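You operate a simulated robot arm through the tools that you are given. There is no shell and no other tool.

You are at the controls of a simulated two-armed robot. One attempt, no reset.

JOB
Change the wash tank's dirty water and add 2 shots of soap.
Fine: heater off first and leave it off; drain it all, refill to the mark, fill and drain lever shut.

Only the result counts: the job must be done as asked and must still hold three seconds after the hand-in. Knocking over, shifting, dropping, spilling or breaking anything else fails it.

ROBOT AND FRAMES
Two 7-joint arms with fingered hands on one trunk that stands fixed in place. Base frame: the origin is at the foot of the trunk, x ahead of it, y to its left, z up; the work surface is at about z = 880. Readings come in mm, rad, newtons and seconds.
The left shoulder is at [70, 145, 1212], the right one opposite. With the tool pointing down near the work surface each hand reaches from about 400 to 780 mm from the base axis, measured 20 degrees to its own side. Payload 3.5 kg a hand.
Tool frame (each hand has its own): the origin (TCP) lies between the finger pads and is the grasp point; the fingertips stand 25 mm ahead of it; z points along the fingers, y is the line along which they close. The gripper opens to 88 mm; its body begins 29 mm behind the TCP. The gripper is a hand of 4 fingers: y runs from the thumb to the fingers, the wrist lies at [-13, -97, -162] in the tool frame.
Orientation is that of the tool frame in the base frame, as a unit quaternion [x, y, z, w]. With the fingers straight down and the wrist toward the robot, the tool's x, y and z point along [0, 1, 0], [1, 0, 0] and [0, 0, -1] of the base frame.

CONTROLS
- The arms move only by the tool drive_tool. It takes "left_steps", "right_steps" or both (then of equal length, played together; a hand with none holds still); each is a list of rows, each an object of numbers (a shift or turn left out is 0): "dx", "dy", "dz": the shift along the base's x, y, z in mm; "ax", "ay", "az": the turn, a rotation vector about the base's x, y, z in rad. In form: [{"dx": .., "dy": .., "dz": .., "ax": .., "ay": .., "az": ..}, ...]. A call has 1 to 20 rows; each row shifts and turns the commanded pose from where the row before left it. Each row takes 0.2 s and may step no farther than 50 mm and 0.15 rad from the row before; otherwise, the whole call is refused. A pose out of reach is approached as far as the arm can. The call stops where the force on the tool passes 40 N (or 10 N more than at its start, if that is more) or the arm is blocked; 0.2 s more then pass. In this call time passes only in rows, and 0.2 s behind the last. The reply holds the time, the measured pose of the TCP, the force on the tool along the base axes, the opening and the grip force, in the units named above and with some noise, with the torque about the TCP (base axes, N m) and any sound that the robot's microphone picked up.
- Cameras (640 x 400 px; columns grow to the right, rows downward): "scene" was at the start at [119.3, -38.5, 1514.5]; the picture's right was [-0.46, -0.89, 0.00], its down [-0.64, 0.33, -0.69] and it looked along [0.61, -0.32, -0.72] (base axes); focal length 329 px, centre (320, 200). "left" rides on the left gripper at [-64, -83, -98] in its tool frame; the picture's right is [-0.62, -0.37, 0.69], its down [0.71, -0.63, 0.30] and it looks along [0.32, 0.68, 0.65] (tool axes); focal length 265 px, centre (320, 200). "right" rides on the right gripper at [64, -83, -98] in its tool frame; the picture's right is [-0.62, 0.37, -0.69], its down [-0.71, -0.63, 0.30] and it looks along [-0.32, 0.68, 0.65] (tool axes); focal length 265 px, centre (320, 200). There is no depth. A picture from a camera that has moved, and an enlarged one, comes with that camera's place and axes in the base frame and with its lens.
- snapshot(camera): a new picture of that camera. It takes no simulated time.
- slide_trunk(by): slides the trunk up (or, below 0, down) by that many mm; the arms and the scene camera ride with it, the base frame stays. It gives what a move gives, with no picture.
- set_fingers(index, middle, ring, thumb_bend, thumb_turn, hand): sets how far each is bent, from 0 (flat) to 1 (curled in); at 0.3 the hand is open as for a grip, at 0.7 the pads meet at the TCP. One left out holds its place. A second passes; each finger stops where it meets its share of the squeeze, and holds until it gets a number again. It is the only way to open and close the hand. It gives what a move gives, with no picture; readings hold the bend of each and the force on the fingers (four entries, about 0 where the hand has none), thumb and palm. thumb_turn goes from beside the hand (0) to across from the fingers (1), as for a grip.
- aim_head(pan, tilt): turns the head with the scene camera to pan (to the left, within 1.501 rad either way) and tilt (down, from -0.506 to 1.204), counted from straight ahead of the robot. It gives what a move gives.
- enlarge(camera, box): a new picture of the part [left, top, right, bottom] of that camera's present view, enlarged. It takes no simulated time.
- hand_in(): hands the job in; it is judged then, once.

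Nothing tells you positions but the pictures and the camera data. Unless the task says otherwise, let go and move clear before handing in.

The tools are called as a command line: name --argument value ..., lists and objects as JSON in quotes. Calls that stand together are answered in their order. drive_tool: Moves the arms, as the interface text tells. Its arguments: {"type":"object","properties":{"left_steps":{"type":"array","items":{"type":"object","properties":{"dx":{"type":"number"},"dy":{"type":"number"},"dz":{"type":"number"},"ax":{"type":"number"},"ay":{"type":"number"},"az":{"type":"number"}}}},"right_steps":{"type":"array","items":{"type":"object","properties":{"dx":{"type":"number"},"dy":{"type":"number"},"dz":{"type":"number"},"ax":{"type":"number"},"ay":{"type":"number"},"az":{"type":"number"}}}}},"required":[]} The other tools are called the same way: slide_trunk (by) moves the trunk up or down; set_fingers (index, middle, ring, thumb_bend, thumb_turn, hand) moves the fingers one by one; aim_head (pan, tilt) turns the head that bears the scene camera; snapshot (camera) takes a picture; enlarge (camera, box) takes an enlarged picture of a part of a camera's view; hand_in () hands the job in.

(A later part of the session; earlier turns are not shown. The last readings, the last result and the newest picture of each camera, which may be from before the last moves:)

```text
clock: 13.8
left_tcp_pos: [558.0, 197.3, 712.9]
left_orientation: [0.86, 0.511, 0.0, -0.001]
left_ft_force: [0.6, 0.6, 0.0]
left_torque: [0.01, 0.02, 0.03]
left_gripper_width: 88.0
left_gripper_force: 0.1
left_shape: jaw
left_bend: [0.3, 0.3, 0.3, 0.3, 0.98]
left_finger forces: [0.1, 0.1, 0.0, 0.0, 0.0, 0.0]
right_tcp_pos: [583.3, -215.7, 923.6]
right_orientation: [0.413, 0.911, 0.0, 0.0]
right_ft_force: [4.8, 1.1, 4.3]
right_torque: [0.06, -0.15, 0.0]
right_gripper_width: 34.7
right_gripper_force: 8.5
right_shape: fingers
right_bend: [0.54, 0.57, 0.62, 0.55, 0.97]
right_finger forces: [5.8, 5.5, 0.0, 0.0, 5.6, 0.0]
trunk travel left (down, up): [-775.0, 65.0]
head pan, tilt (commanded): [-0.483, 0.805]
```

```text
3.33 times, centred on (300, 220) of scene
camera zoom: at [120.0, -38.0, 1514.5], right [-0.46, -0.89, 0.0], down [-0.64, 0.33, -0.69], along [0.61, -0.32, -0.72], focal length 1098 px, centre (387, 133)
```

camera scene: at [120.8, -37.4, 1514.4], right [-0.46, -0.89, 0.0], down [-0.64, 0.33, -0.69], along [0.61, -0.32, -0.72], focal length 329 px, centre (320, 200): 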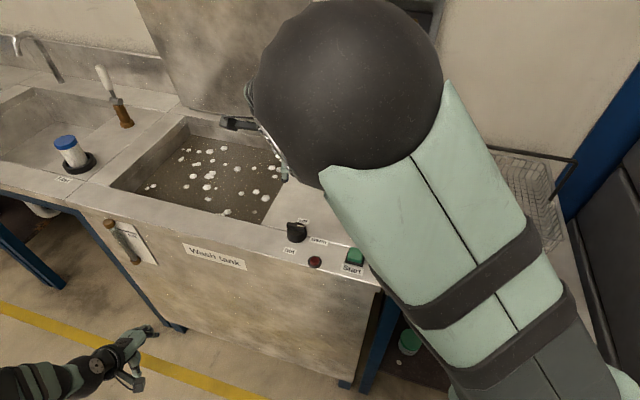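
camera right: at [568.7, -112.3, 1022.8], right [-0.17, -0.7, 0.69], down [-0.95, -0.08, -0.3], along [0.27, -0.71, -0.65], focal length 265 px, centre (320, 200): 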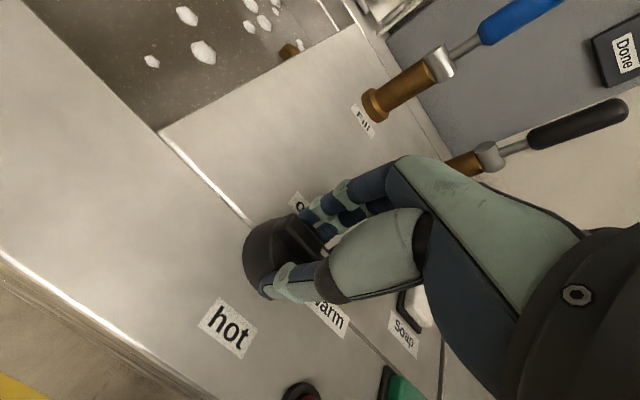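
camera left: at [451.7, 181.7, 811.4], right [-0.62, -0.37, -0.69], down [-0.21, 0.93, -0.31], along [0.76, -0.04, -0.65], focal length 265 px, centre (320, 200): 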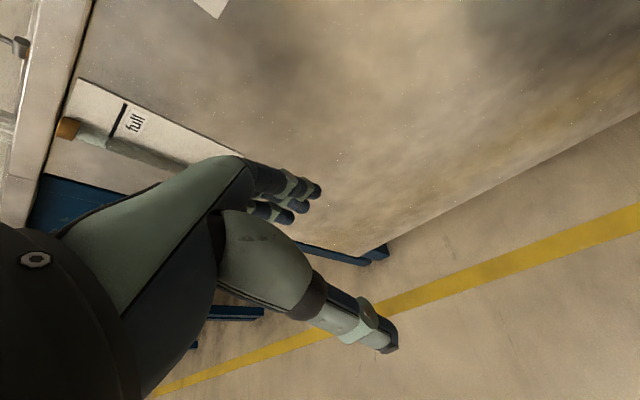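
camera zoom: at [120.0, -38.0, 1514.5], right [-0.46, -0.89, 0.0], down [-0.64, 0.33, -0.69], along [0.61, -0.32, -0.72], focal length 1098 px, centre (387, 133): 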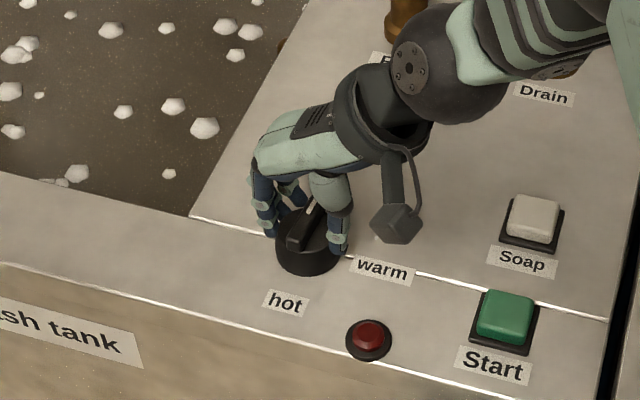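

It's nearly there. I'll add the last bit of turn.

drive_tool --right_steps '[{"az": 0.06}, {"az": 0.06}]'

set_fingers --hand "right" --index 0.3 --middle 0.3 --ring 0.3 --thumb_bend 0.3

drive_tool --right_steps '[{"dz": 30}, {"dz": 45}, {"dz": 45}]'

enlarge --camera "right" --box '[150, 160, 370, 340]'

enlarge --camera "scene" --box '[240, 160, 360, 280]'

```text
clock: 14.4
left_tcp_pos: [557.0, 198.4, 711.7]
left_orientation: [0.86, 0.51, 0.0, 0.0]
left_ft_force: [0.3, 0.8, -0.4]
left_torque: [0.03, -0.01, -0.04]
left_gripper_width: 87.7
left_gripper_force: 0.0
left_shape: jaw
left_bend: [0.3, 0.3, 0.3, 0.3, 0.98]
left_finger forces: [0.0, 0.0, 0.0, 0.1, 0.0, 0.0]
right_tcp_pos: [584.3, -215.0, 924.2]
right_orientation: [0.36, 0.933, -0.001, 0.0]
right_ft_force: [6.1, 1.3, 2.3]
right_torque: [0.06, -0.13, -0.09]
right_gripper_width: 34.2
right_gripper_force: 8.2
right_shape: fingers
right_bend: [0.54, 0.57, 0.62, 0.55, 0.97]
right_finger forces: [5.9, 5.1, 0.0, 0.0, 5.3, 0.1]
trunk travel left (down, up): [-775.0, 65.0]
head pan, tilt (commanded): [-0.483, 0.805]
```

```text
clock: 15.4
left_tcp_pos: [555.9, 198.0, 714.5]
left_orientation: [0.86, 0.51, 0.0, 0.0]
left_ft_force: [0.5, -0.9, 0.0]
left_torque: [-0.02, 0.04, 0.0]
left_gripper_width: 87.6
left_gripper_force: 0.0
left_shape: jaw
left_bend: [0.3, 0.3, 0.3, 0.3, 0.98]
left_finger forces: [0.0, 0.0, 0.0, 0.0, 0.0, 0.1]
right_tcp_pos: [582.9, -215.5, 923.9]
right_orientation: [0.361, 0.932, -0.001, 0.0]
right_ft_force: [0.3, 0.7, -0.4]
right_torque: [0.01, 0.0, 0.02]
right_gripper_width: 84.4
right_gripper_force: 0.1
right_shape: fingers
right_bend: [0.3, 0.3, 0.3, 0.3, 0.97]
right_finger forces: [0.0, 0.0, 0.1, 0.0, 0.0, 0.1]
trunk travel left (down, up): [-775.0, 65.0]
head pan, tilt (commanded): [-0.483, 0.805]
```

```text
clock: 16.2
left_tcp_pos: [555.5, 197.3, 713.6]
left_orientation: [0.86, 0.509, 0.0, 0.0]
left_ft_force: [0.3, 0.2, -0.6]
left_torque: [0.04, -0.04, 0.01]
left_gripper_width: 87.8
left_gripper_force: 0.1
left_shape: jaw
left_bend: [0.3, 0.3, 0.3, 0.3, 0.98]
left_finger forces: [0.0, 0.0, 0.1, 0.0, 0.0, 0.0]
right_tcp_pos: [580.6, -217.0, 1044.3]
right_orientation: [0.361, 0.933, -0.001, 0.0]
right_ft_force: [-0.9, 0.1, 0.0]
right_torque: [-0.02, 0.02, 0.0]
right_gripper_width: 84.8
right_gripper_force: 0.0
right_shape: fingers
right_bend: [0.3, 0.3, 0.3, 0.3, 0.97]
right_finger forces: [0.1, 0.0, 0.0, 0.0, 0.0, 0.0]
trunk travel left (down, up): [-775.0, 65.0]
head pan, tilt (commanded): [-0.483, 0.805]
```

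```text
2.22 times, centred on (260, 250) of right
camera zoom: at [476.9, -234.9, 1143.0], right [0.71, -0.14, 0.69], down [0.1, -0.95, -0.3], along [0.7, 0.29, -0.65], focal length 590 px, centre (453, 89)
```

zoom: 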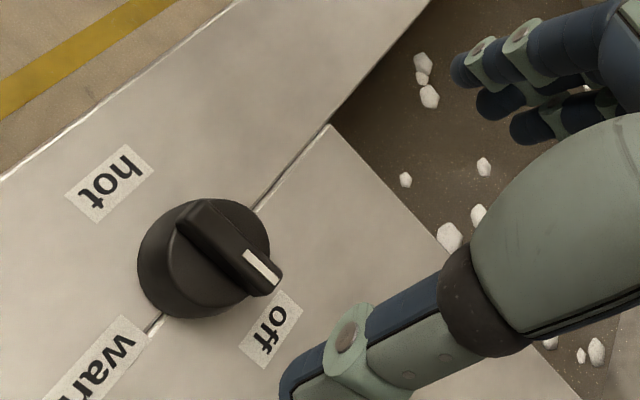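

```text
3.33 times, centred on (300, 220) of scene
camera zoom: at [118.1, -37.7, 1514.6], right [-0.46, -0.89, 0.0], down [-0.64, 0.33, -0.69], along [0.61, -0.32, -0.72], focal length 1098 px, centre (387, 133)
```

zoom: 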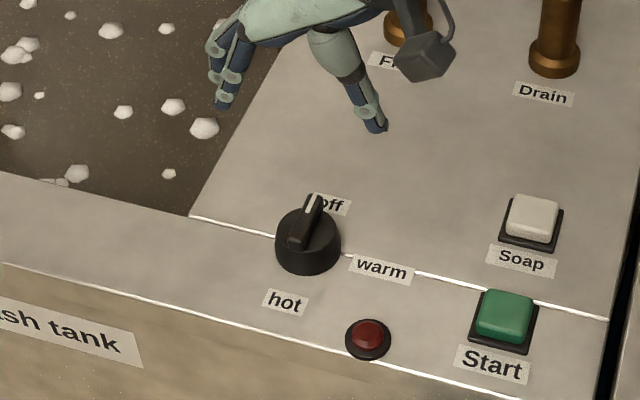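

The knob now points at "off", so the heater is off. Next is the Drain lever. I'll raise the hand, tilt it about 45° forward and bring it in front of and above the lever.

drive_tool --right_steps '[{"dz": 37, "ax": -0.091, "ay": -0.094, "az": -0.01}, {"dz": 37, "ax": -0.091, "ay": -0.094, "az": -0.01}, {"dz": 37, "ax": -0.091, "ay": -0.094, "az": -0.01}, {"dx": 5, "dy": -42, "ax": -0.091, "ay": -0.094}, {"dx": 5, "dy": -42, "ax": -0.091, "ay": -0.094}, {"dx": 5, "dy": -42, "ax": -0.091, "ay": -0.094}]'

snapshot --camera "right"

snapshot --camera "scene"

```text
clock: 17.6
left_tcp_pos: [556.4, 197.3, 713.4]
left_orientation: [0.86, 0.511, 0.0, -0.001]
left_ft_force: [-0.9, 0.4, -0.7]
left_torque: [-0.03, 0.0, -0.01]
left_gripper_width: 87.9
left_gripper_force: 0.1
left_shape: jaw
left_bend: [0.3, 0.3, 0.3, 0.3, 0.98]
left_finger forces: [0.1, 0.1, 0.1, 0.0, 0.0, 0.0]
right_tcp_pos: [601.7, -343.3, 1156.2]
right_orientation: [0.346, 0.856, -0.147, 0.354]
right_ft_force: [0.1, -1.4, -0.3]
right_torque: [-0.03, 0.0, 0.0]
right_gripper_width: 84.6
right_gripper_force: 0.0
right_shape: fingers
right_bend: [0.3, 0.3, 0.3, 0.3, 0.97]
right_finger forces: [0.0, 0.0, 0.1, 0.0, 0.0, 0.1]
trunk travel left (down, up): [-775.0, 65.0]
head pan, tilt (commanded): [-0.483, 0.805]
```

```text
taken
camera right: at [461.1, -323.2, 1180.0], right [0.22, 0.3, 0.93], down [0.08, -0.95, 0.29], along [0.97, 0.01, -0.24], focal length 265 px, centre (320, 200)
```

right: 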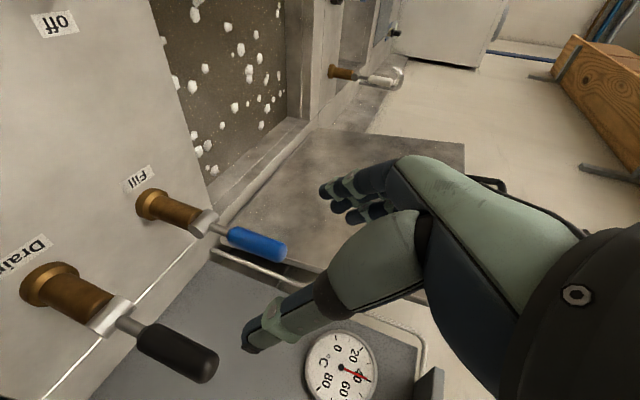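

```text
taken
camera scene: at [119.5, -39.7, 1514.5], right [-0.46, -0.89, 0.0], down [-0.64, 0.34, -0.69], along [0.61, -0.32, -0.72], focal length 329 px, centre (320, 200)
```

scene: 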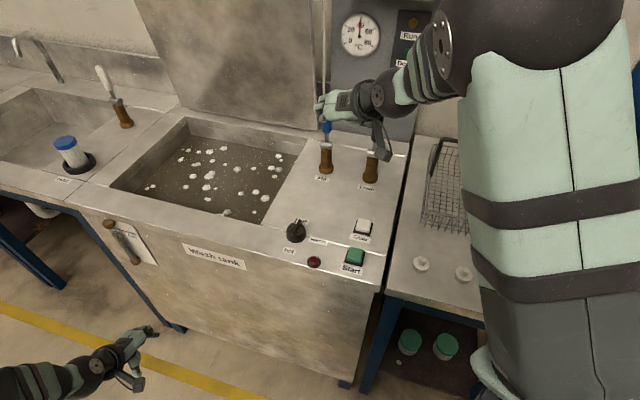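

The Drain lever axis measures about (666,-484), with its hinge at z≈971 and top at z≈1083. I'll move in front of it and come in along the finger direction.

drive_tool --right_steps '[{"dx": 2, "dy": -40}, {"dx": 2, "dy": -41}, {"dx": 15, "dy": -15, "dz": -21}, {"dx": 15, "dy": -15, "dz": -21}]'

snapshot --camera "right"

enlarge --camera "scene" --box '[290, 60, 450, 200]'

```text
clock: 18.6
left_tcp_pos: [558.2, 196.8, 713.5]
left_orientation: [0.86, 0.51, -0.001, -0.001]
left_ft_force: [0.2, -0.2, 0.5]
left_torque: [0.02, -0.01, 0.0]
left_gripper_width: 87.5
left_gripper_force: 0.0
left_shape: jaw
left_bend: [0.3, 0.3, 0.3, 0.3, 0.98]
left_finger forces: [0.0, 0.0, 0.0, 0.0, 0.0, 0.1]
right_tcp_pos: [633.6, -456.0, 1113.8]
right_orientation: [0.347, 0.857, -0.145, 0.353]
right_ft_force: [0.5, 0.4, 0.1]
right_torque: [0.01, 0.0, -0.02]
right_gripper_width: 84.4
right_gripper_force: 0.0
right_shape: fingers
right_bend: [0.3, 0.3, 0.3, 0.3, 0.97]
right_finger forces: [0.1, 0.0, 0.1, 0.1, 0.1, 0.0]
trunk travel left (down, up): [-775.0, 65.0]
head pan, tilt (commanded): [-0.483, 0.805]
```

```text
taken
camera right: at [493.3, -435.2, 1138.0], right [0.23, 0.3, 0.93], down [0.08, -0.95, 0.29], along [0.97, 0.01, -0.24], focal length 265 px, centre (320, 200)
```

right: 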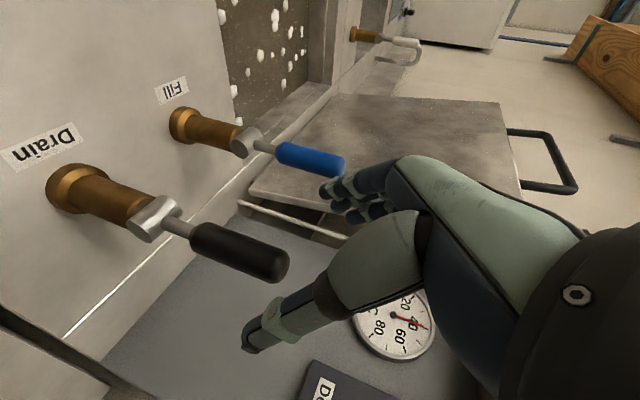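

```text
2.86 times, centred on (370, 130) of scene
camera zoom: at [121.1, -40.3, 1514.3], right [-0.47, -0.89, 0.0], down [-0.64, 0.34, -0.69], along [0.61, -0.32, -0.72], focal length 941 px, centre (177, 400)
```

zoom: 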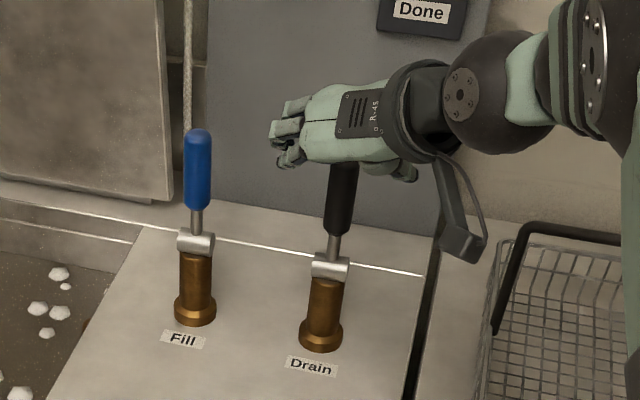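

The lever lies between the open thumb and fingers along the approach line. I'll go the remaining 60 mm.

drive_tool --right_steps '[{"dx": 11, "dy": -9.5, "dz": -15}, {"dx": 11, "dy": -9.5, "dz": -15}, {"dx": 10, "dy": -9, "dz": -13}]'

snapshot --camera "right"

enlarge --camera "scene" --box '[290, 60, 450, 200]'

```text
clock: 19.4
left_tcp_pos: [556.8, 199.1, 713.3]
left_orientation: [0.86, 0.51, 0.001, 0.0]
left_ft_force: [0.5, -0.2, 0.2]
left_torque: [0.01, 0.01, 0.01]
left_gripper_width: 87.7
left_gripper_force: 0.0
left_shape: jaw
left_bend: [0.3, 0.3, 0.3, 0.3, 0.98]
left_finger forces: [0.0, 0.0, 0.0, 0.0, 0.0, 0.0]
right_tcp_pos: [665.5, -479.6, 1072.2]
right_orientation: [0.347, 0.857, -0.146, 0.353]
right_ft_force: [-0.4, -0.2, 0.6]
right_torque: [-0.01, 0.01, -0.01]
right_gripper_width: 84.6
right_gripper_force: 0.0
right_shape: fingers
right_bend: [0.3, 0.3, 0.3, 0.3, 0.97]
right_finger forces: [0.0, 0.0, 0.0, 0.0, 0.0, 0.0]
trunk travel left (down, up): [-775.0, 65.0]
head pan, tilt (commanded): [-0.483, 0.805]
```

```text
taken
camera right: at [525.2, -459.3, 1096.0], right [0.22, 0.3, 0.93], down [0.08, -0.95, 0.29], along [0.97, 0.01, -0.24], focal length 265 px, centre (320, 200)
```

right: 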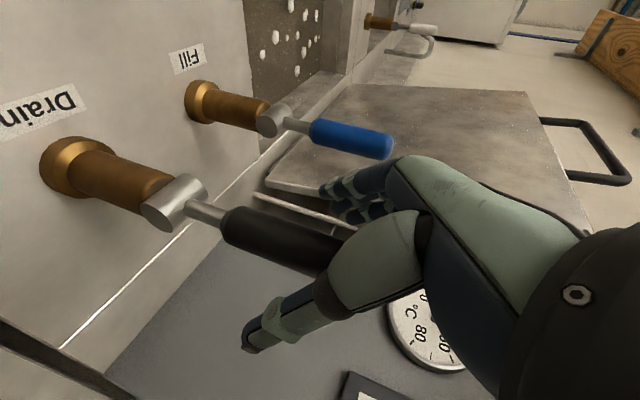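

```text
2.86 times, centred on (370, 130) of scene
camera zoom: at [119.5, -38.6, 1514.5], right [-0.47, -0.89, 0.0], down [-0.64, 0.33, -0.69], along [0.61, -0.32, -0.72], focal length 941 px, centre (177, 400)
```

zoom: 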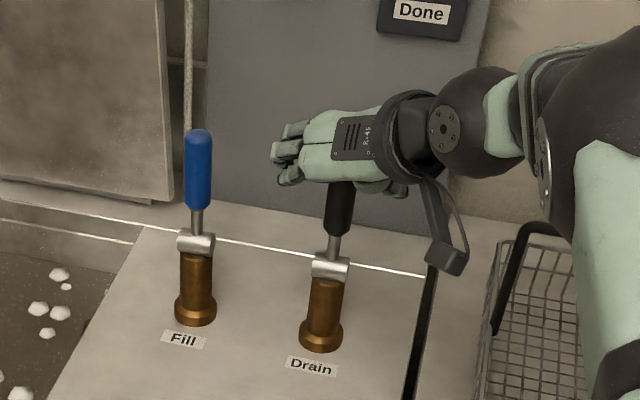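

The handle is between the pads. I'll close the hand on it.

set_fingers --hand "right" --index 0.7 --middle 0.7 --ring 0.7 --thumb_bend 0.7

snapshot --camera "right"

enlarge --camera "scene" --box '[290, 60, 450, 200]'

```text
clock: 20.4
left_tcp_pos: [557.0, 196.7, 713.3]
left_orientation: [0.86, 0.51, 0.0, 0.0]
left_ft_force: [0.1, 0.4, -0.3]
left_torque: [0.0, -0.02, -0.04]
left_gripper_width: 87.8
left_gripper_force: 0.0
left_shape: jaw
left_bend: [0.3, 0.3, 0.3, 0.3, 0.98]
left_finger forces: [0.0, 0.0, 0.0, 0.0, 0.1, 0.1]
right_tcp_pos: [665.5, -479.2, 1071.4]
right_orientation: [0.346, 0.857, -0.146, 0.353]
right_ft_force: [0.1, -0.1, -0.1]
right_torque: [-0.01, 0.0, 0.02]
right_gripper_width: 17.3
right_gripper_force: 6.5
right_shape: fingers
right_bend: [0.62, 0.67, 0.7, 0.62, 0.97]
right_finger forces: [4.6, 2.0, 0.1, 0.0, 6.7, 0.1]
trunk travel left (down, up): [-775.0, 65.0]
head pan, tilt (commanded): [-0.483, 0.805]
```

```text
taken
camera right: at [525.2, -459.1, 1095.9], right [0.22, 0.3, 0.93], down [0.08, -0.95, 0.29], along [0.97, 0.01, -0.24], focal length 265 px, centre (320, 200)
```

right: 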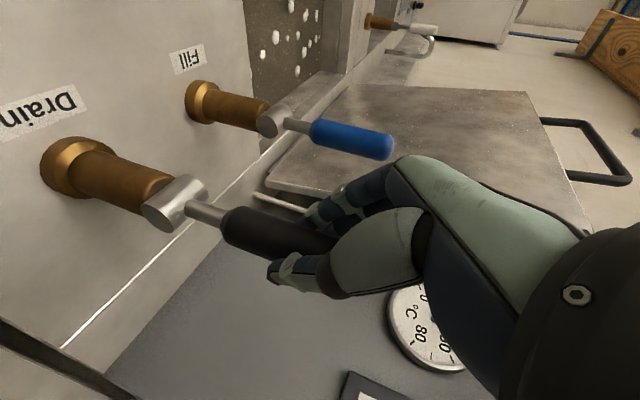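

```text
2.86 times, centred on (370, 130) of scene
camera zoom: at [119.7, -38.4, 1514.5], right [-0.46, -0.89, 0.0], down [-0.64, 0.33, -0.69], along [0.61, -0.32, -0.72], focal length 941 px, centre (177, 400)
```

zoom: 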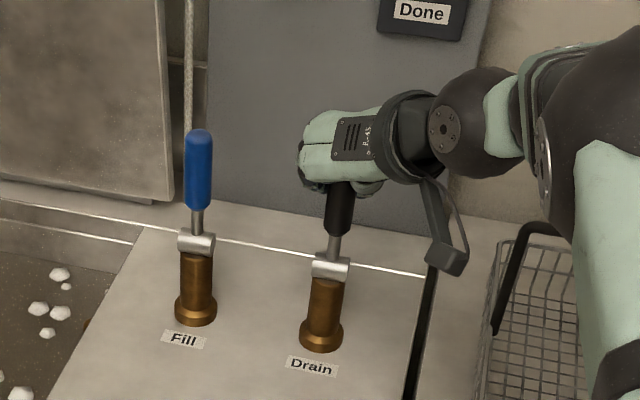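

The grip is on the handle. I'll test the direction with a small pull towards the tank front along the lever's arc.

drive_tool --right_steps '[{"dx": -7.2, "dy": 7.0, "dz": -0.5}, {"dx": -7.2, "dy": 7.0, "dz": -1.5}]'

enlarge --camera "scene" --box '[290, 60, 450, 200]'

snapshot --camera "right"

```text
clock: 21.0
left_tcp_pos: [557.1, 198.9, 712.1]
left_orientation: [0.86, 0.511, 0.0, 0.0]
left_ft_force: [-0.1, -0.6, 0.2]
left_torque: [-0.02, 0.03, -0.01]
left_gripper_width: 87.6
left_gripper_force: 0.0
left_shape: jaw
left_bend: [0.3, 0.3, 0.3, 0.3, 0.98]
left_finger forces: [0.0, 0.0, 0.1, 0.1, 0.0, 0.0]
right_tcp_pos: [650.7, -463.7, 1068.6]
right_orientation: [0.346, 0.856, -0.146, 0.354]
right_ft_force: [0.8, 1.3, 0.4]
right_torque: [-0.02, -0.05, -0.03]
right_gripper_width: 17.1
right_gripper_force: 6.5
right_shape: fingers
right_bend: [0.62, 0.68, 0.7, 0.63, 0.97]
right_finger forces: [5.9, 1.3, 0.1, 0.0, 5.6, 0.0]
trunk travel left (down, up): [-775.0, 65.0]
head pan, tilt (commanded): [-0.483, 0.805]
```

```text
2.86 times, centred on (370, 130) of scene
camera zoom: at [119.8, -37.5, 1514.5], right [-0.46, -0.89, 0.0], down [-0.64, 0.33, -0.69], along [0.61, -0.32, -0.72], focal length 941 px, centre (177, 400)
```

zoom: 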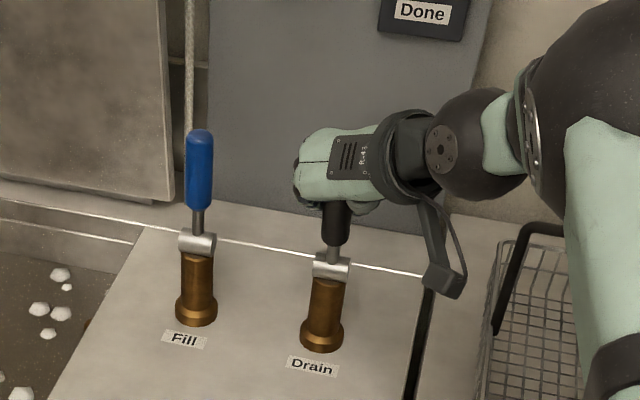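

```text
taken
camera right: at [509.0, -443.8, 1092.9], right [0.22, 0.3, 0.93], down [0.08, -0.95, 0.29], along [0.97, 0.01, -0.24], focal length 265 px, centre (320, 200)
```

right: 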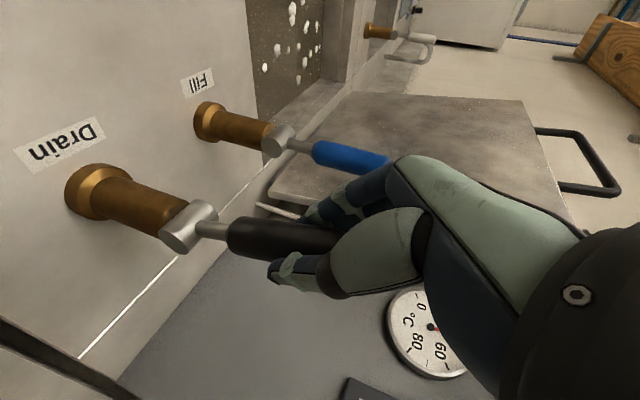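

The lever swings towards me with hardly any force. I'll continue along the arc.

drive_tool --right_steps '[{"dx": -10.4, "dy": 10.0, "dz": -4.1}, {"dx": -9.8, "dy": 9.5, "dz": -6.1}, {"dx": -9.1, "dy": 8.8, "dz": -8.2}, {"dx": -8.1, "dy": 7.8, "dz": -9.9}]'

snapshot --camera "scene"

snapshot --camera "right"

enlarge --camera "left" --box '[50, 80, 170, 180]'

```text
clock: 22.0
left_tcp_pos: [557.9, 197.4, 710.9]
left_orientation: [0.86, 0.51, 0.0, -0.001]
left_ft_force: [0.2, -0.3, -0.4]
left_torque: [-0.01, 0.02, -0.01]
left_gripper_width: 87.8
left_gripper_force: 0.0
left_shape: jaw
left_bend: [0.3, 0.3, 0.3, 0.3, 0.98]
left_finger forces: [0.1, 0.0, 0.0, 0.0, 0.0, 0.1]
right_tcp_pos: [613.7, -430.9, 1039.8]
right_orientation: [0.347, 0.857, -0.147, 0.352]
right_ft_force: [6.6, -2.2, -3.8]
right_torque: [-0.02, -0.08, 0.01]
right_gripper_width: 17.4
right_gripper_force: 5.4
right_shape: fingers
right_bend: [0.6, 0.69, 0.7, 0.64, 0.97]
right_finger forces: [6.6, 0.4, 0.0, 0.0, 3.8, 0.0]
trunk travel left (down, up): [-775.0, 65.0]
head pan, tilt (commanded): [-0.483, 0.805]
```

```text
taken
camera scene: at [122.1, -39.0, 1514.2], right [-0.46, -0.89, 0.0], down [-0.64, 0.34, -0.69], along [0.61, -0.32, -0.72], focal length 329 px, centre (320, 200)
```

scene: 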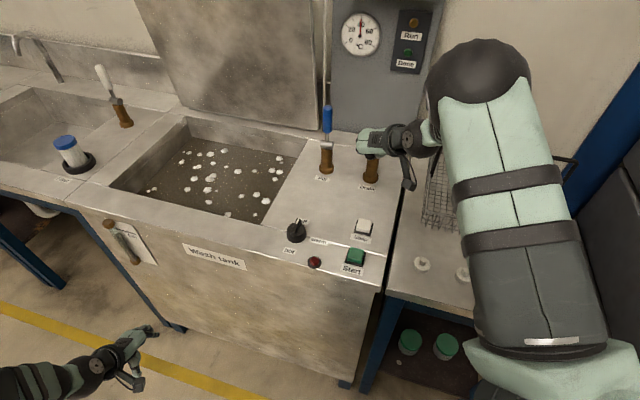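

```text
taken
camera right: at [473.4, -411.1, 1064.2], right [0.23, 0.3, 0.93], down [0.08, -0.95, 0.29], along [0.97, 0.01, -0.24], focal length 265 px, centre (320, 200)
```

right: 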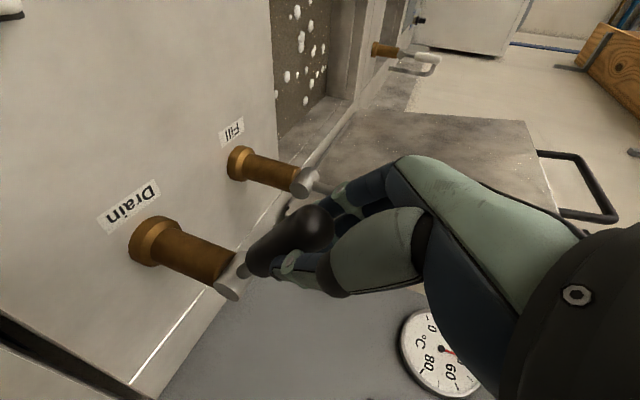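

```text
4.00 times, centred on (110, 130) of left
camera zoom: at [453.0, 181.3, 810.8], right [-0.62, -0.37, -0.69], down [-0.21, 0.93, -0.3], along [0.75, -0.04, -0.66], focal length 1062 px, centre (1160, 480)
```

zoom: 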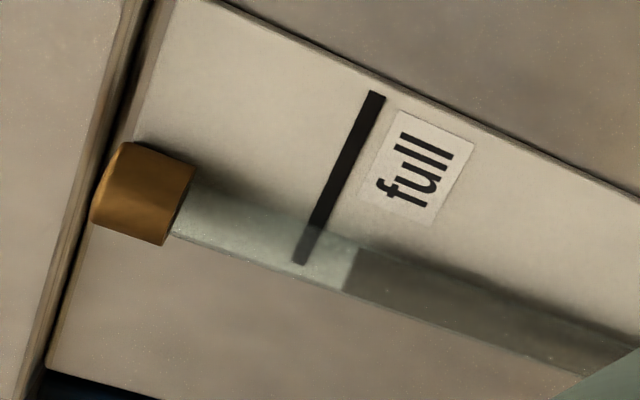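

The gauge has dropped below the mark, so the drain is open. I'll hold the lever here and let it run while I watch.

drive_tool --right_steps '[{"dx": 0}, {"dx": 0}, {"dx": 0}, {"dx": 0}, {"dx": 0}, {"dx": 0}, {"dx": 0}, {"dx": 0}, {"dx": 0}, {"dx": 0}, {"dx": 0}, {"dx": 0}, {"dx": 0}, {"dx": 0}, {"dx": 0}, {"dx": 0}, {"dx": 0}, {"dx": 0}, {"dx": 0}, {"dx": 0}]'

snapshot --camera "scene"

snapshot --camera "left"

enlarge --camera "scene" --box '[95, 205, 175, 275]'

```text
clock: 26.2
left_tcp_pos: [558.6, 197.9, 712.4]
left_orientation: [0.86, 0.511, 0.0, -0.001]
left_ft_force: [-0.5, -0.6, -0.7]
left_torque: [-0.01, 0.01, 0.0]
left_gripper_width: 87.6
left_gripper_force: 0.1
left_shape: jaw
left_bend: [0.3, 0.3, 0.3, 0.3, 0.98]
left_finger forces: [0.0, 0.0, 0.1, 0.0, 0.1, 0.0]
right_tcp_pos: [614.8, -430.8, 1040.5]
right_orientation: [0.346, 0.857, -0.148, 0.353]
right_ft_force: [4.2, -2.2, -3.3]
right_torque: [0.0, -0.05, 0.01]
right_gripper_width: 17.4
right_gripper_force: 5.4
right_shape: fingers
right_bend: [0.6, 0.7, 0.7, 0.64, 0.97]
right_finger forces: [6.1, 0.1, 0.0, 0.0, 3.9, 0.1]
trunk travel left (down, up): [-775.0, 65.0]
head pan, tilt (commanded): [-0.483, 0.805]
```

```text
taken
camera scene: at [121.6, -39.3, 1514.3], right [-0.46, -0.89, 0.0], down [-0.64, 0.34, -0.69], along [0.61, -0.32, -0.72], focal length 329 px, centre (320, 200)
```

scene: 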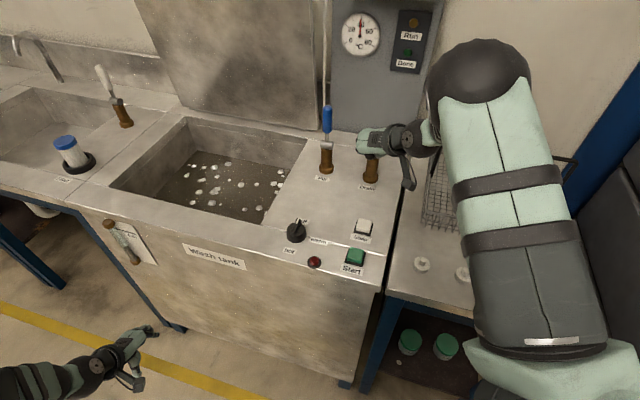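

```text
taken
camera left: at [452.7, 181.2, 811.0], right [-0.62, -0.37, -0.69], down [-0.21, 0.93, -0.3], along [0.75, -0.04, -0.65], focal length 265 px, centre (320, 200)
```

left: 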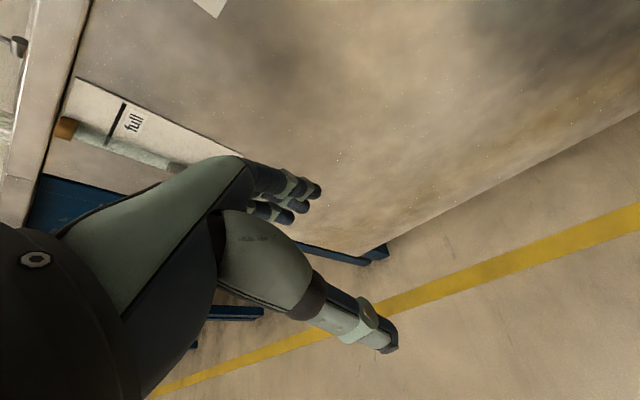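

```text
5.71 times, centred on (135, 240) of scene
camera zoom: at [121.6, -39.3, 1514.3], right [-0.46, -0.89, 0.0], down [-0.64, 0.34, -0.69], along [0.61, -0.32, -0.72], focal length 1882 px, centre (1377, -29)
```

zoom: 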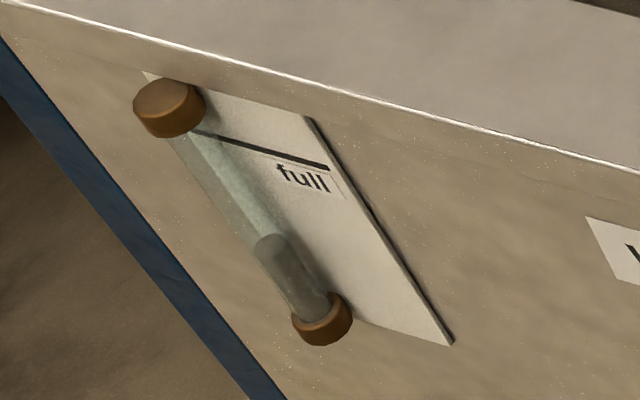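

It's draining well. I'll keep waiting.

drive_tool --right_steps '[{"dx": 0}, {"dx": 0}, {"dx": 0}, {"dx": 0}, {"dx": 0}, {"dx": 0}, {"dx": 0}, {"dx": 0}, {"dx": 0}, {"dx": 0}, {"dx": 0}, {"dx": 0}, {"dx": 0}, {"dx": 0}, {"dx": 0}, {"dx": 0}, {"dx": 0}, {"dx": 0}, {"dx": 0}, {"dx": 0}]'

enlarge --camera "scene" --box '[100, 100, 310, 280]'

```text
clock: 30.4
left_tcp_pos: [557.6, 197.8, 712.6]
left_orientation: [0.86, 0.511, -0.001, -0.001]
left_ft_force: [-0.5, 0.4, 0.1]
left_torque: [0.01, 0.02, 0.02]
left_gripper_width: 87.9
left_gripper_force: 0.1
left_shape: jaw
left_bend: [0.3, 0.3, 0.3, 0.3, 0.98]
left_finger forces: [0.0, 0.0, 0.0, 0.0, 0.0, 0.0]
right_tcp_pos: [614.0, -431.9, 1040.9]
right_orientation: [0.347, 0.857, -0.147, 0.353]
right_ft_force: [5.7, -1.0, -4.0]
right_torque: [-0.03, -0.06, 0.03]
right_gripper_width: 17.1
right_gripper_force: 4.7
right_shape: fingers
right_bend: [0.6, 0.7, 0.7, 0.64, 0.97]
right_finger forces: [6.1, 0.2, 0.0, 0.1, 3.9, 0.0]
trunk travel left (down, up): [-775.0, 65.0]
head pan, tilt (commanded): [-0.483, 0.805]
```

```text
2.22 times, centred on (205, 190) of scene
camera zoom: at [121.6, -39.3, 1514.3], right [-0.46, -0.89, 0.0], down [-0.64, 0.34, -0.69], along [0.61, -0.32, -0.72], focal length 732 px, centre (576, 222)
```

zoom: 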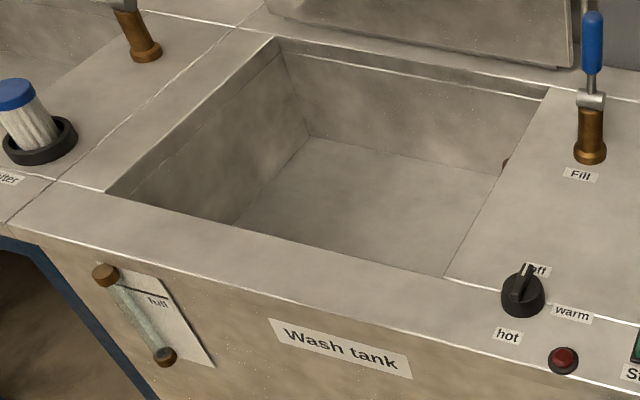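

The tank floor is visible. I'll allow another 4 s for the last of the water, then look closely.

drive_tool --right_steps '[{"dx": 0}, {"dx": 0}, {"dx": 0}, {"dx": 0}, {"dx": 0}, {"dx": 0}, {"dx": 0}, {"dx": 0}, {"dx": 0}, {"dx": 0}, {"dx": 0}, {"dx": 0}, {"dx": 0}, {"dx": 0}, {"dx": 0}, {"dx": 0}, {"dx": 0}, {"dx": 0}, {"dx": 0}, {"dx": 0}]'

enlarge --camera "scene" --box '[100, 100, 310, 240]'

enlarge --camera "scene" --box '[95, 205, 175, 275]'

enlarge --camera "right" --box '[100, 100, 440, 320]'

```text
clock: 34.6
left_tcp_pos: [557.8, 197.9, 712.1]
left_orientation: [0.86, 0.511, -0.001, -0.001]
left_ft_force: [0.0, 0.2, -0.1]
left_torque: [0.0, 0.04, 0.0]
left_gripper_width: 87.8
left_gripper_force: 0.0
left_shape: jaw
left_bend: [0.3, 0.3, 0.3, 0.3, 0.98]
left_finger forces: [0.1, 0.0, 0.1, 0.0, 0.1, 0.0]
right_tcp_pos: [613.1, -431.6, 1040.4]
right_orientation: [0.346, 0.857, -0.146, 0.352]
right_ft_force: [5.0, -1.2, -3.1]
right_torque: [0.02, -0.09, 0.01]
right_gripper_width: 17.3
right_gripper_force: 4.8
right_shape: fingers
right_bend: [0.6, 0.7, 0.7, 0.64, 0.97]
right_finger forces: [6.1, 0.3, 0.0, 0.1, 3.8, 0.0]
trunk travel left (down, up): [-775.0, 65.0]
head pan, tilt (commanded): [-0.483, 0.805]
```

```text
2.86 times, centred on (205, 170) of scene
camera zoom: at [121.6, -39.3, 1514.3], right [-0.46, -0.89, 0.0], down [-0.64, 0.34, -0.69], along [0.61, -0.32, -0.72], focal length 941 px, centre (649, 286)
```

zoom: 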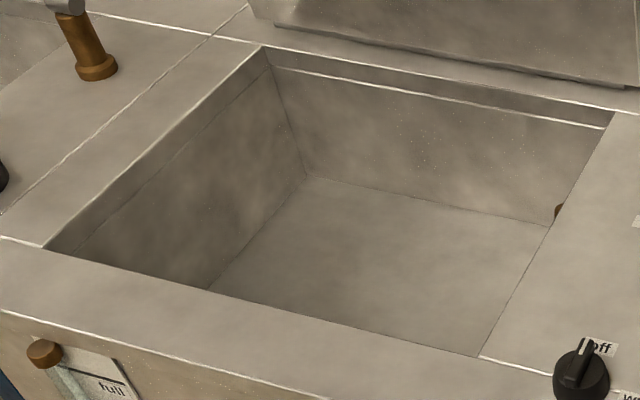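

```text
5.71 times, centred on (135, 240) of scene
camera zoom: at [121.6, -39.3, 1514.3], right [-0.46, -0.89, 0.0], down [-0.64, 0.34, -0.69], along [0.61, -0.32, -0.72], focal length 1882 px, centre (1377, -29)
```

zoom: 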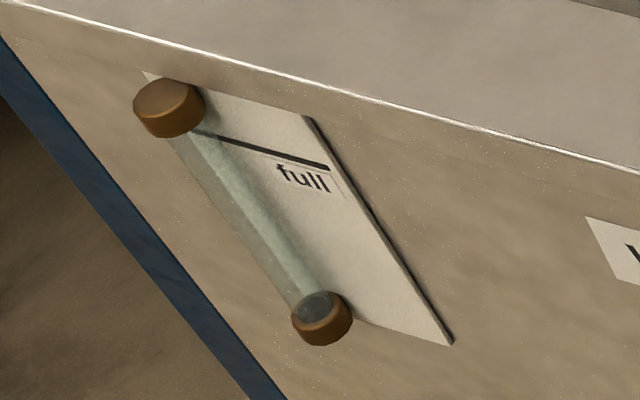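

```text
1.82 times, centred on (270, 210) of right
camera zoom: at [473.3, -411.1, 1064.5], right [0.23, 0.3, 0.93], down [0.08, -0.95, 0.29], along [0.97, 0.01, -0.24], focal length 483 px, centre (411, 182)
```

zoom: 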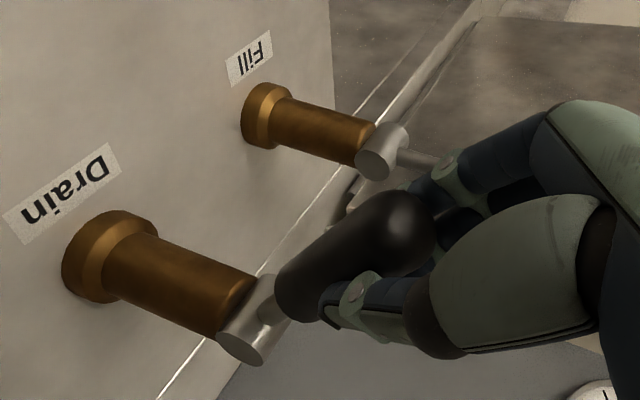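

enlarge --camera "scene" --box '[120, 245, 150, 270]'

drive_tool --right_steps '[{"dx": 0}, {"dx": 0}, {"dx": 0}, {"dx": 0}, {"dx": 0}, {"dx": 0}, {"dx": 0}, {"dx": 0}, {"dx": 0}, {"dx": 0}, {"dx": 0}, {"dx": 0}, {"dx": 0}, {"dx": 0}, {"dx": 0}]'

enlarge --camera "scene" --box '[120, 245, 150, 270]'

```text
16.00 times, centred on (135, 258) of scene
camera zoom: at [121.6, -39.3, 1514.3], right [-0.46, -0.89, 0.0], down [-0.64, 0.34, -0.69], along [0.61, -0.32, -0.72], focal length 5269 px, centre (3280, -720)
```

zoom: 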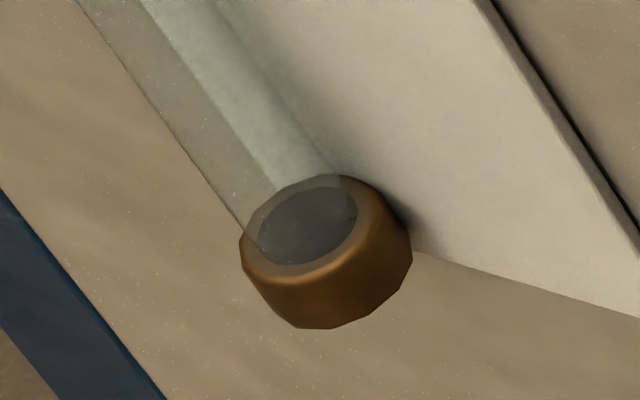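

```text
clock: 37.8
left_tcp_pos: [558.4, 198.1, 712.0]
left_orientation: [0.86, 0.51, 0.0, -0.001]
left_ft_force: [0.2, 0.8, -0.5]
left_torque: [0.0, 0.0, -0.02]
left_gripper_width: 87.6
left_gripper_force: 0.2
left_shape: jaw
left_bend: [0.3, 0.3, 0.3, 0.3, 0.98]
left_finger forces: [0.0, 0.1, 0.0, 0.0, 0.1, 0.1]
right_tcp_pos: [614.2, -432.1, 1040.5]
right_orientation: [0.346, 0.857, -0.146, 0.353]
right_ft_force: [4.3, -1.7, -3.9]
right_torque: [0.01, -0.08, 0.0]
right_gripper_width: 17.4
right_gripper_force: 4.9
right_shape: fingers
right_bend: [0.6, 0.7, 0.7, 0.64, 0.97]
right_finger forces: [6.2, 0.1, 0.2, 0.1, 3.9, 0.0]
trunk travel left (down, up): [-775.0, 65.0]
head pan, tilt (commanded): [-0.483, 0.805]
```

```text
16.00 times, centred on (135, 258) of scene
camera zoom: at [121.6, -39.3, 1514.3], right [-0.46, -0.89, 0.0], down [-0.64, 0.34, -0.69], along [0.61, -0.32, -0.72], focal length 5269 px, centre (3280, -720)
```

zoom: 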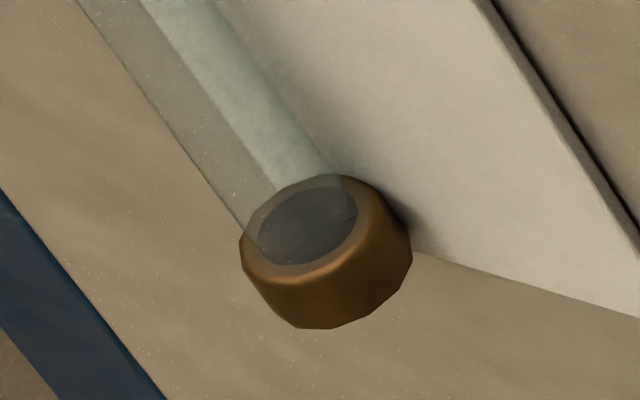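

The gauge no longer changes and the tank is empty. I'll swing the Drain lever back up along the same arc to shut it.

drive_tool --right_steps '[{"dx": 8.1, "dy": -7.8, "dz": 9.9}, {"dx": 9.1, "dy": -8.8, "dz": 8.2}, {"dx": 9.8, "dy": -9.5, "dz": 6.1}, {"dx": 10.4, "dy": -10.0, "dz": 4.1}, {"dx": 7.2, "dy": -7.0, "dz": 1.5}, {"dx": 7.2, "dy": -7.0, "dz": 0.5}]'

snapshot --camera "right"

enlarge --camera "scene" --box '[290, 60, 450, 200]'

```text
clock: 39.2
left_tcp_pos: [556.4, 197.3, 713.2]
left_orientation: [0.861, 0.509, 0.0, 0.001]
left_ft_force: [-0.2, 0.8, -0.4]
left_torque: [0.02, 0.0, 0.02]
left_gripper_width: 87.6
left_gripper_force: 0.1
left_shape: jaw
left_bend: [0.3, 0.3, 0.3, 0.3, 0.98]
left_finger forces: [0.0, 0.1, 0.0, 0.0, 0.0, 0.0]
right_tcp_pos: [665.3, -481.1, 1071.6]
right_orientation: [0.347, 0.856, -0.147, 0.354]
right_ft_force: [-1.0, 0.2, 0.8]
right_torque: [-0.01, 0.0, 0.0]
right_gripper_width: 8.7
right_gripper_force: 3.5
right_shape: fingers
right_bend: [0.66, 0.7, 0.7, 0.66, 0.97]
right_finger forces: [2.9, 0.0, 0.0, 0.0, 4.3, 0.0]
trunk travel left (down, up): [-775.0, 65.0]
head pan, tilt (commanded): [-0.483, 0.805]
```

```text
taken
camera right: at [524.8, -459.6, 1095.6], right [0.22, 0.3, 0.93], down [0.08, -0.95, 0.29], along [0.97, 0.01, -0.24], focal length 265 px, centre (320, 200)
```

right: 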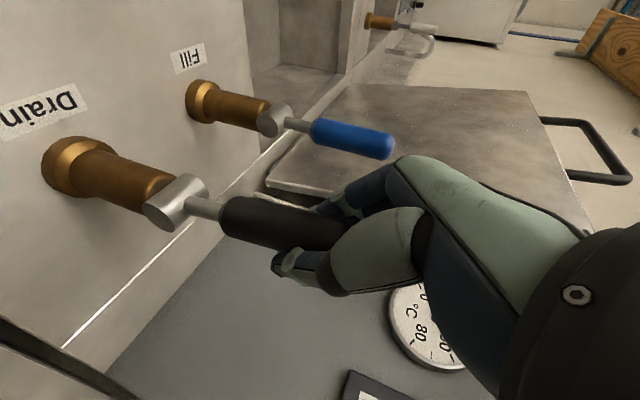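

```text
2.86 times, centred on (370, 130) of scene
camera zoom: at [118.9, -39.2, 1514.5], right [-0.47, -0.89, 0.0], down [-0.64, 0.34, -0.69], along [0.61, -0.32, -0.72], focal length 941 px, centre (177, 400)
```

zoom: 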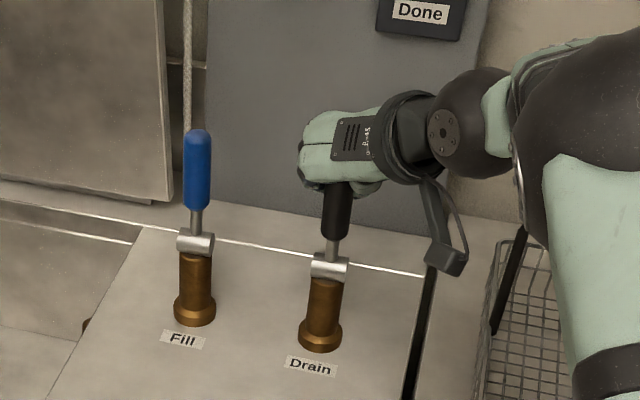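

The lever is nearly upright but slid a little in the grip and still leans slightly forward. I'll nudge it further back until it meets its stop.

drive_tool --right_steps '[{"dx": 4.3, "dy": -4.2}, {"dx": 4.3, "dy": -4.2}, {"dx": 4.3, "dy": -4.2}]'

snapshot --camera "right"

enlarge --camera "scene" --box '[290, 60, 450, 200]'

```text
clock: 40.0
left_tcp_pos: [556.4, 198.9, 713.9]
left_orientation: [0.86, 0.51, 0.0, 0.0]
left_ft_force: [0.9, 0.1, -0.2]
left_torque: [-0.02, 0.01, 0.01]
left_gripper_width: 87.8
left_gripper_force: 0.0
left_shape: jaw
left_bend: [0.3, 0.3, 0.3, 0.3, 0.98]
left_finger forces: [0.0, 0.0, 0.0, 0.0, 0.0, 0.0]
right_tcp_pos: [676.9, -493.1, 1071.0]
right_orientation: [0.347, 0.856, -0.147, 0.354]
right_ft_force: [-1.4, -0.1, 1.7]
right_torque: [0.02, 0.02, 0.0]
right_gripper_width: 4.8
right_gripper_force: 2.3
right_shape: fingers
right_bend: [0.68, 0.7, 0.7, 0.67, 0.97]
right_finger forces: [1.5, 0.0, 0.0, 0.1, 2.9, 0.0]
trunk travel left (down, up): [-775.0, 65.0]
head pan, tilt (commanded): [-0.483, 0.805]
```

```text
taken
camera right: at [537.3, -472.7, 1095.3], right [0.22, 0.3, 0.93], down [0.08, -0.95, 0.29], along [0.97, 0.01, -0.24], focal length 265 px, centre (320, 200)
```

right: 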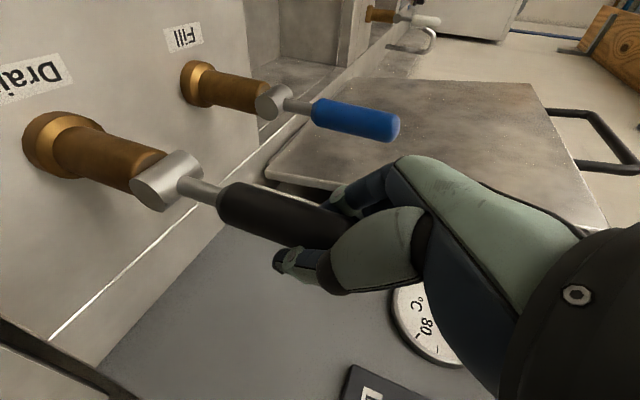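

```text
2.86 times, centred on (370, 130) of scene
camera zoom: at [118.7, -38.6, 1514.6], right [-0.46, -0.89, 0.0], down [-0.64, 0.33, -0.69], along [0.61, -0.32, -0.72], focal length 941 px, centre (177, 400)
```

zoom: 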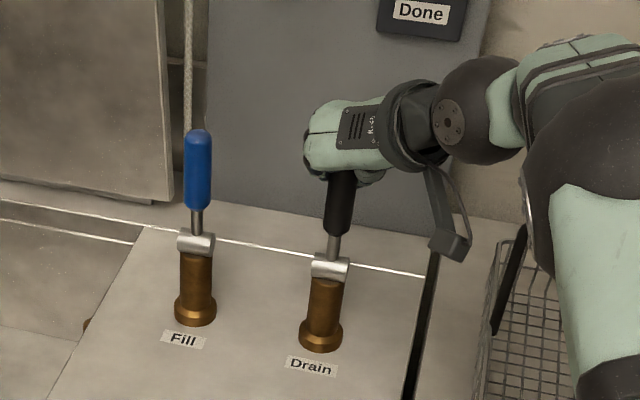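

The handle is slipping out of the pinch. I'll open the hand and use the palm to press the lever home, with the handle caged between fingers and thumb.

set_fingers --hand "right" --index 0.35 --middle 0.35 --ring 0.35 --thumb_bend 0.35

enlarge --camera "right" --box '[0, 60, 440, 300]'

enlarge --camera "scene" --box '[310, 90, 410, 190]'

```text
clock: 41.0
left_tcp_pos: [556.4, 198.5, 713.9]
left_orientation: [0.86, 0.511, -0.001, 0.0]
left_ft_force: [0.1, 0.1, -0.5]
left_torque: [-0.02, 0.03, -0.04]
left_gripper_width: 87.8
left_gripper_force: 0.1
left_shape: jaw
left_bend: [0.3, 0.3, 0.3, 0.3, 0.98]
left_finger forces: [0.0, 0.0, 0.0, 0.0, 0.1, 0.0]
right_tcp_pos: [679.4, -493.5, 1069.4]
right_orientation: [0.346, 0.856, -0.146, 0.355]
right_ft_force: [0.1, 0.1, -0.3]
right_torque: [-0.01, -0.01, 0.0]
right_gripper_width: 73.9
right_gripper_force: 0.1
right_shape: fingers
right_bend: [0.35, 0.35, 0.35, 0.35, 0.97]
right_finger forces: [0.1, 0.1, 0.0, 0.0, 0.1, 0.0]
trunk travel left (down, up): [-775.0, 65.0]
head pan, tilt (commanded): [-0.483, 0.805]
```

```text
1.45 times, centred on (220, 180) of right
camera zoom: at [537.7, -472.5, 1095.0], right [0.22, 0.3, 0.93], down [0.08, -0.95, 0.29], along [0.97, 0.01, -0.24], focal length 386 px, centre (466, 229)
```

zoom: 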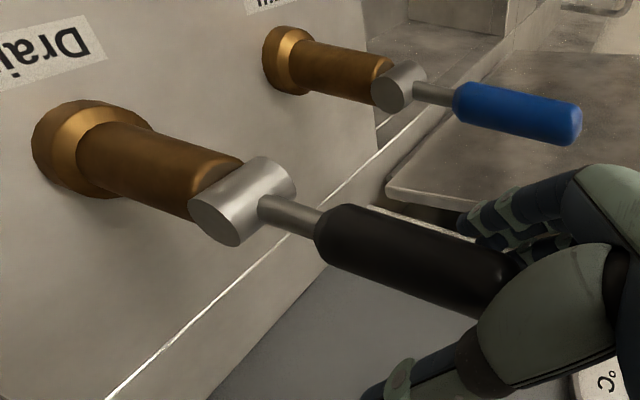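

```text
4.00 times, centred on (360, 140) of scene
camera zoom: at [119.4, -38.3, 1514.5], right [-0.46, -0.89, 0.0], down [-0.64, 0.33, -0.69], along [0.61, -0.32, -0.72], focal length 1317 px, centre (160, 440)
```

zoom: 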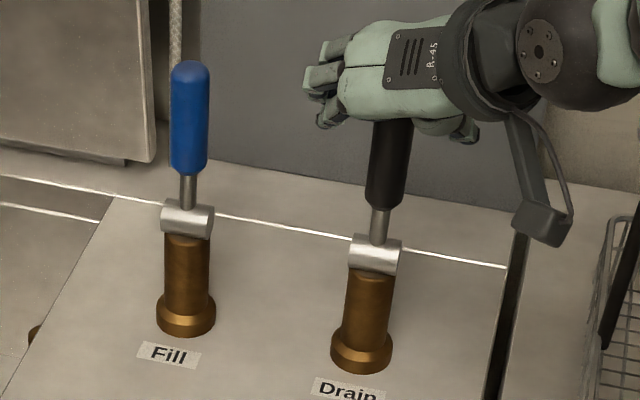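

The lever looks upright again, matching its original line. I'll confirm with a light palm press.

drive_tool --right_steps '[{"dx": 2.2, "dy": -2.1}, {"dx": 2.2, "dy": -2.1}]'

```text
clock: 41.6
left_tcp_pos: [556.7, 196.6, 712.7]
left_orientation: [0.86, 0.51, 0.0, 0.001]
left_ft_force: [0.6, -0.9, -0.2]
left_torque: [-0.02, 0.01, 0.01]
left_gripper_width: 87.9
left_gripper_force: 0.1
left_shape: jaw
left_bend: [0.3, 0.3, 0.3, 0.3, 0.98]
left_finger forces: [0.0, 0.0, 0.1, 0.0, 0.0, 0.0]
right_tcp_pos: [682.8, -498.0, 1070.8]
right_orientation: [0.346, 0.856, -0.146, 0.354]
right_ft_force: [0.6, 0.2, -0.4]
right_torque: [-0.01, 0.01, -0.02]
right_gripper_width: 73.9
right_gripper_force: 0.1
right_shape: fingers
right_bend: [0.35, 0.35, 0.35, 0.35, 0.97]
right_finger forces: [0.0, 0.0, 0.0, 0.0, 0.0, 0.0]
trunk travel left (down, up): [-775.0, 65.0]
head pan, tilt (commanded): [-0.483, 0.805]
```

drive_tool --right_steps '[{"dx": 2.2, "dy": -2.1}, {"dx": 2.2, "dy": -2.1}, {"dx": 2.2, "dy": -2.1}]'

enlarge --camera "right" --box '[0, 60, 440, 300]'

```text
clock: 42.4
left_tcp_pos: [555.7, 198.6, 713.5]
left_orientation: [0.86, 0.511, 0.0, 0.0]
left_ft_force: [-0.2, -0.2, -0.2]
left_torque: [0.03, 0.03, -0.01]
left_gripper_width: 87.5
left_gripper_force: 0.1
left_shape: jaw
left_bend: [0.3, 0.3, 0.3, 0.3, 0.98]
left_finger forces: [0.1, 0.0, 0.1, 0.1, 0.0, 0.0]
right_tcp_pos: [689.8, -503.9, 1069.9]
right_orientation: [0.347, 0.856, -0.146, 0.353]
right_ft_force: [-0.3, -0.1, 0.2]
right_torque: [0.0, -0.01, 0.04]
right_gripper_width: 73.5
right_gripper_force: 0.1
right_shape: fingers
right_bend: [0.35, 0.35, 0.35, 0.35, 0.97]
right_finger forces: [0.0, 0.0, 0.0, 0.0, 0.0, 0.1]
trunk travel left (down, up): [-775.0, 65.0]
head pan, tilt (commanded): [-0.483, 0.805]
```

```text
1.45 times, centred on (220, 180) of right
camera zoom: at [548.2, -482.8, 1094.3], right [0.22, 0.3, 0.93], down [0.08, -0.95, 0.29], along [0.97, 0.01, -0.24], focal length 386 px, centre (466, 229)
```

zoom: 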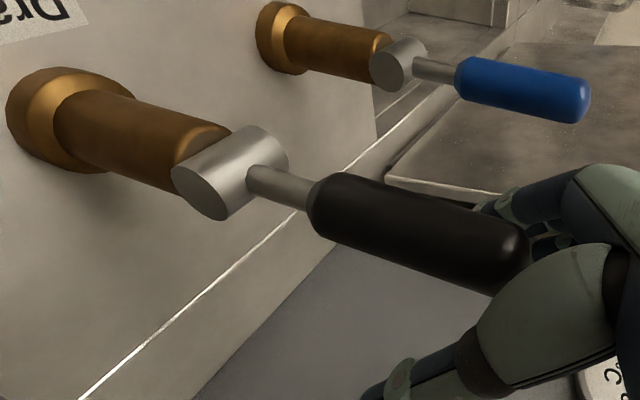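

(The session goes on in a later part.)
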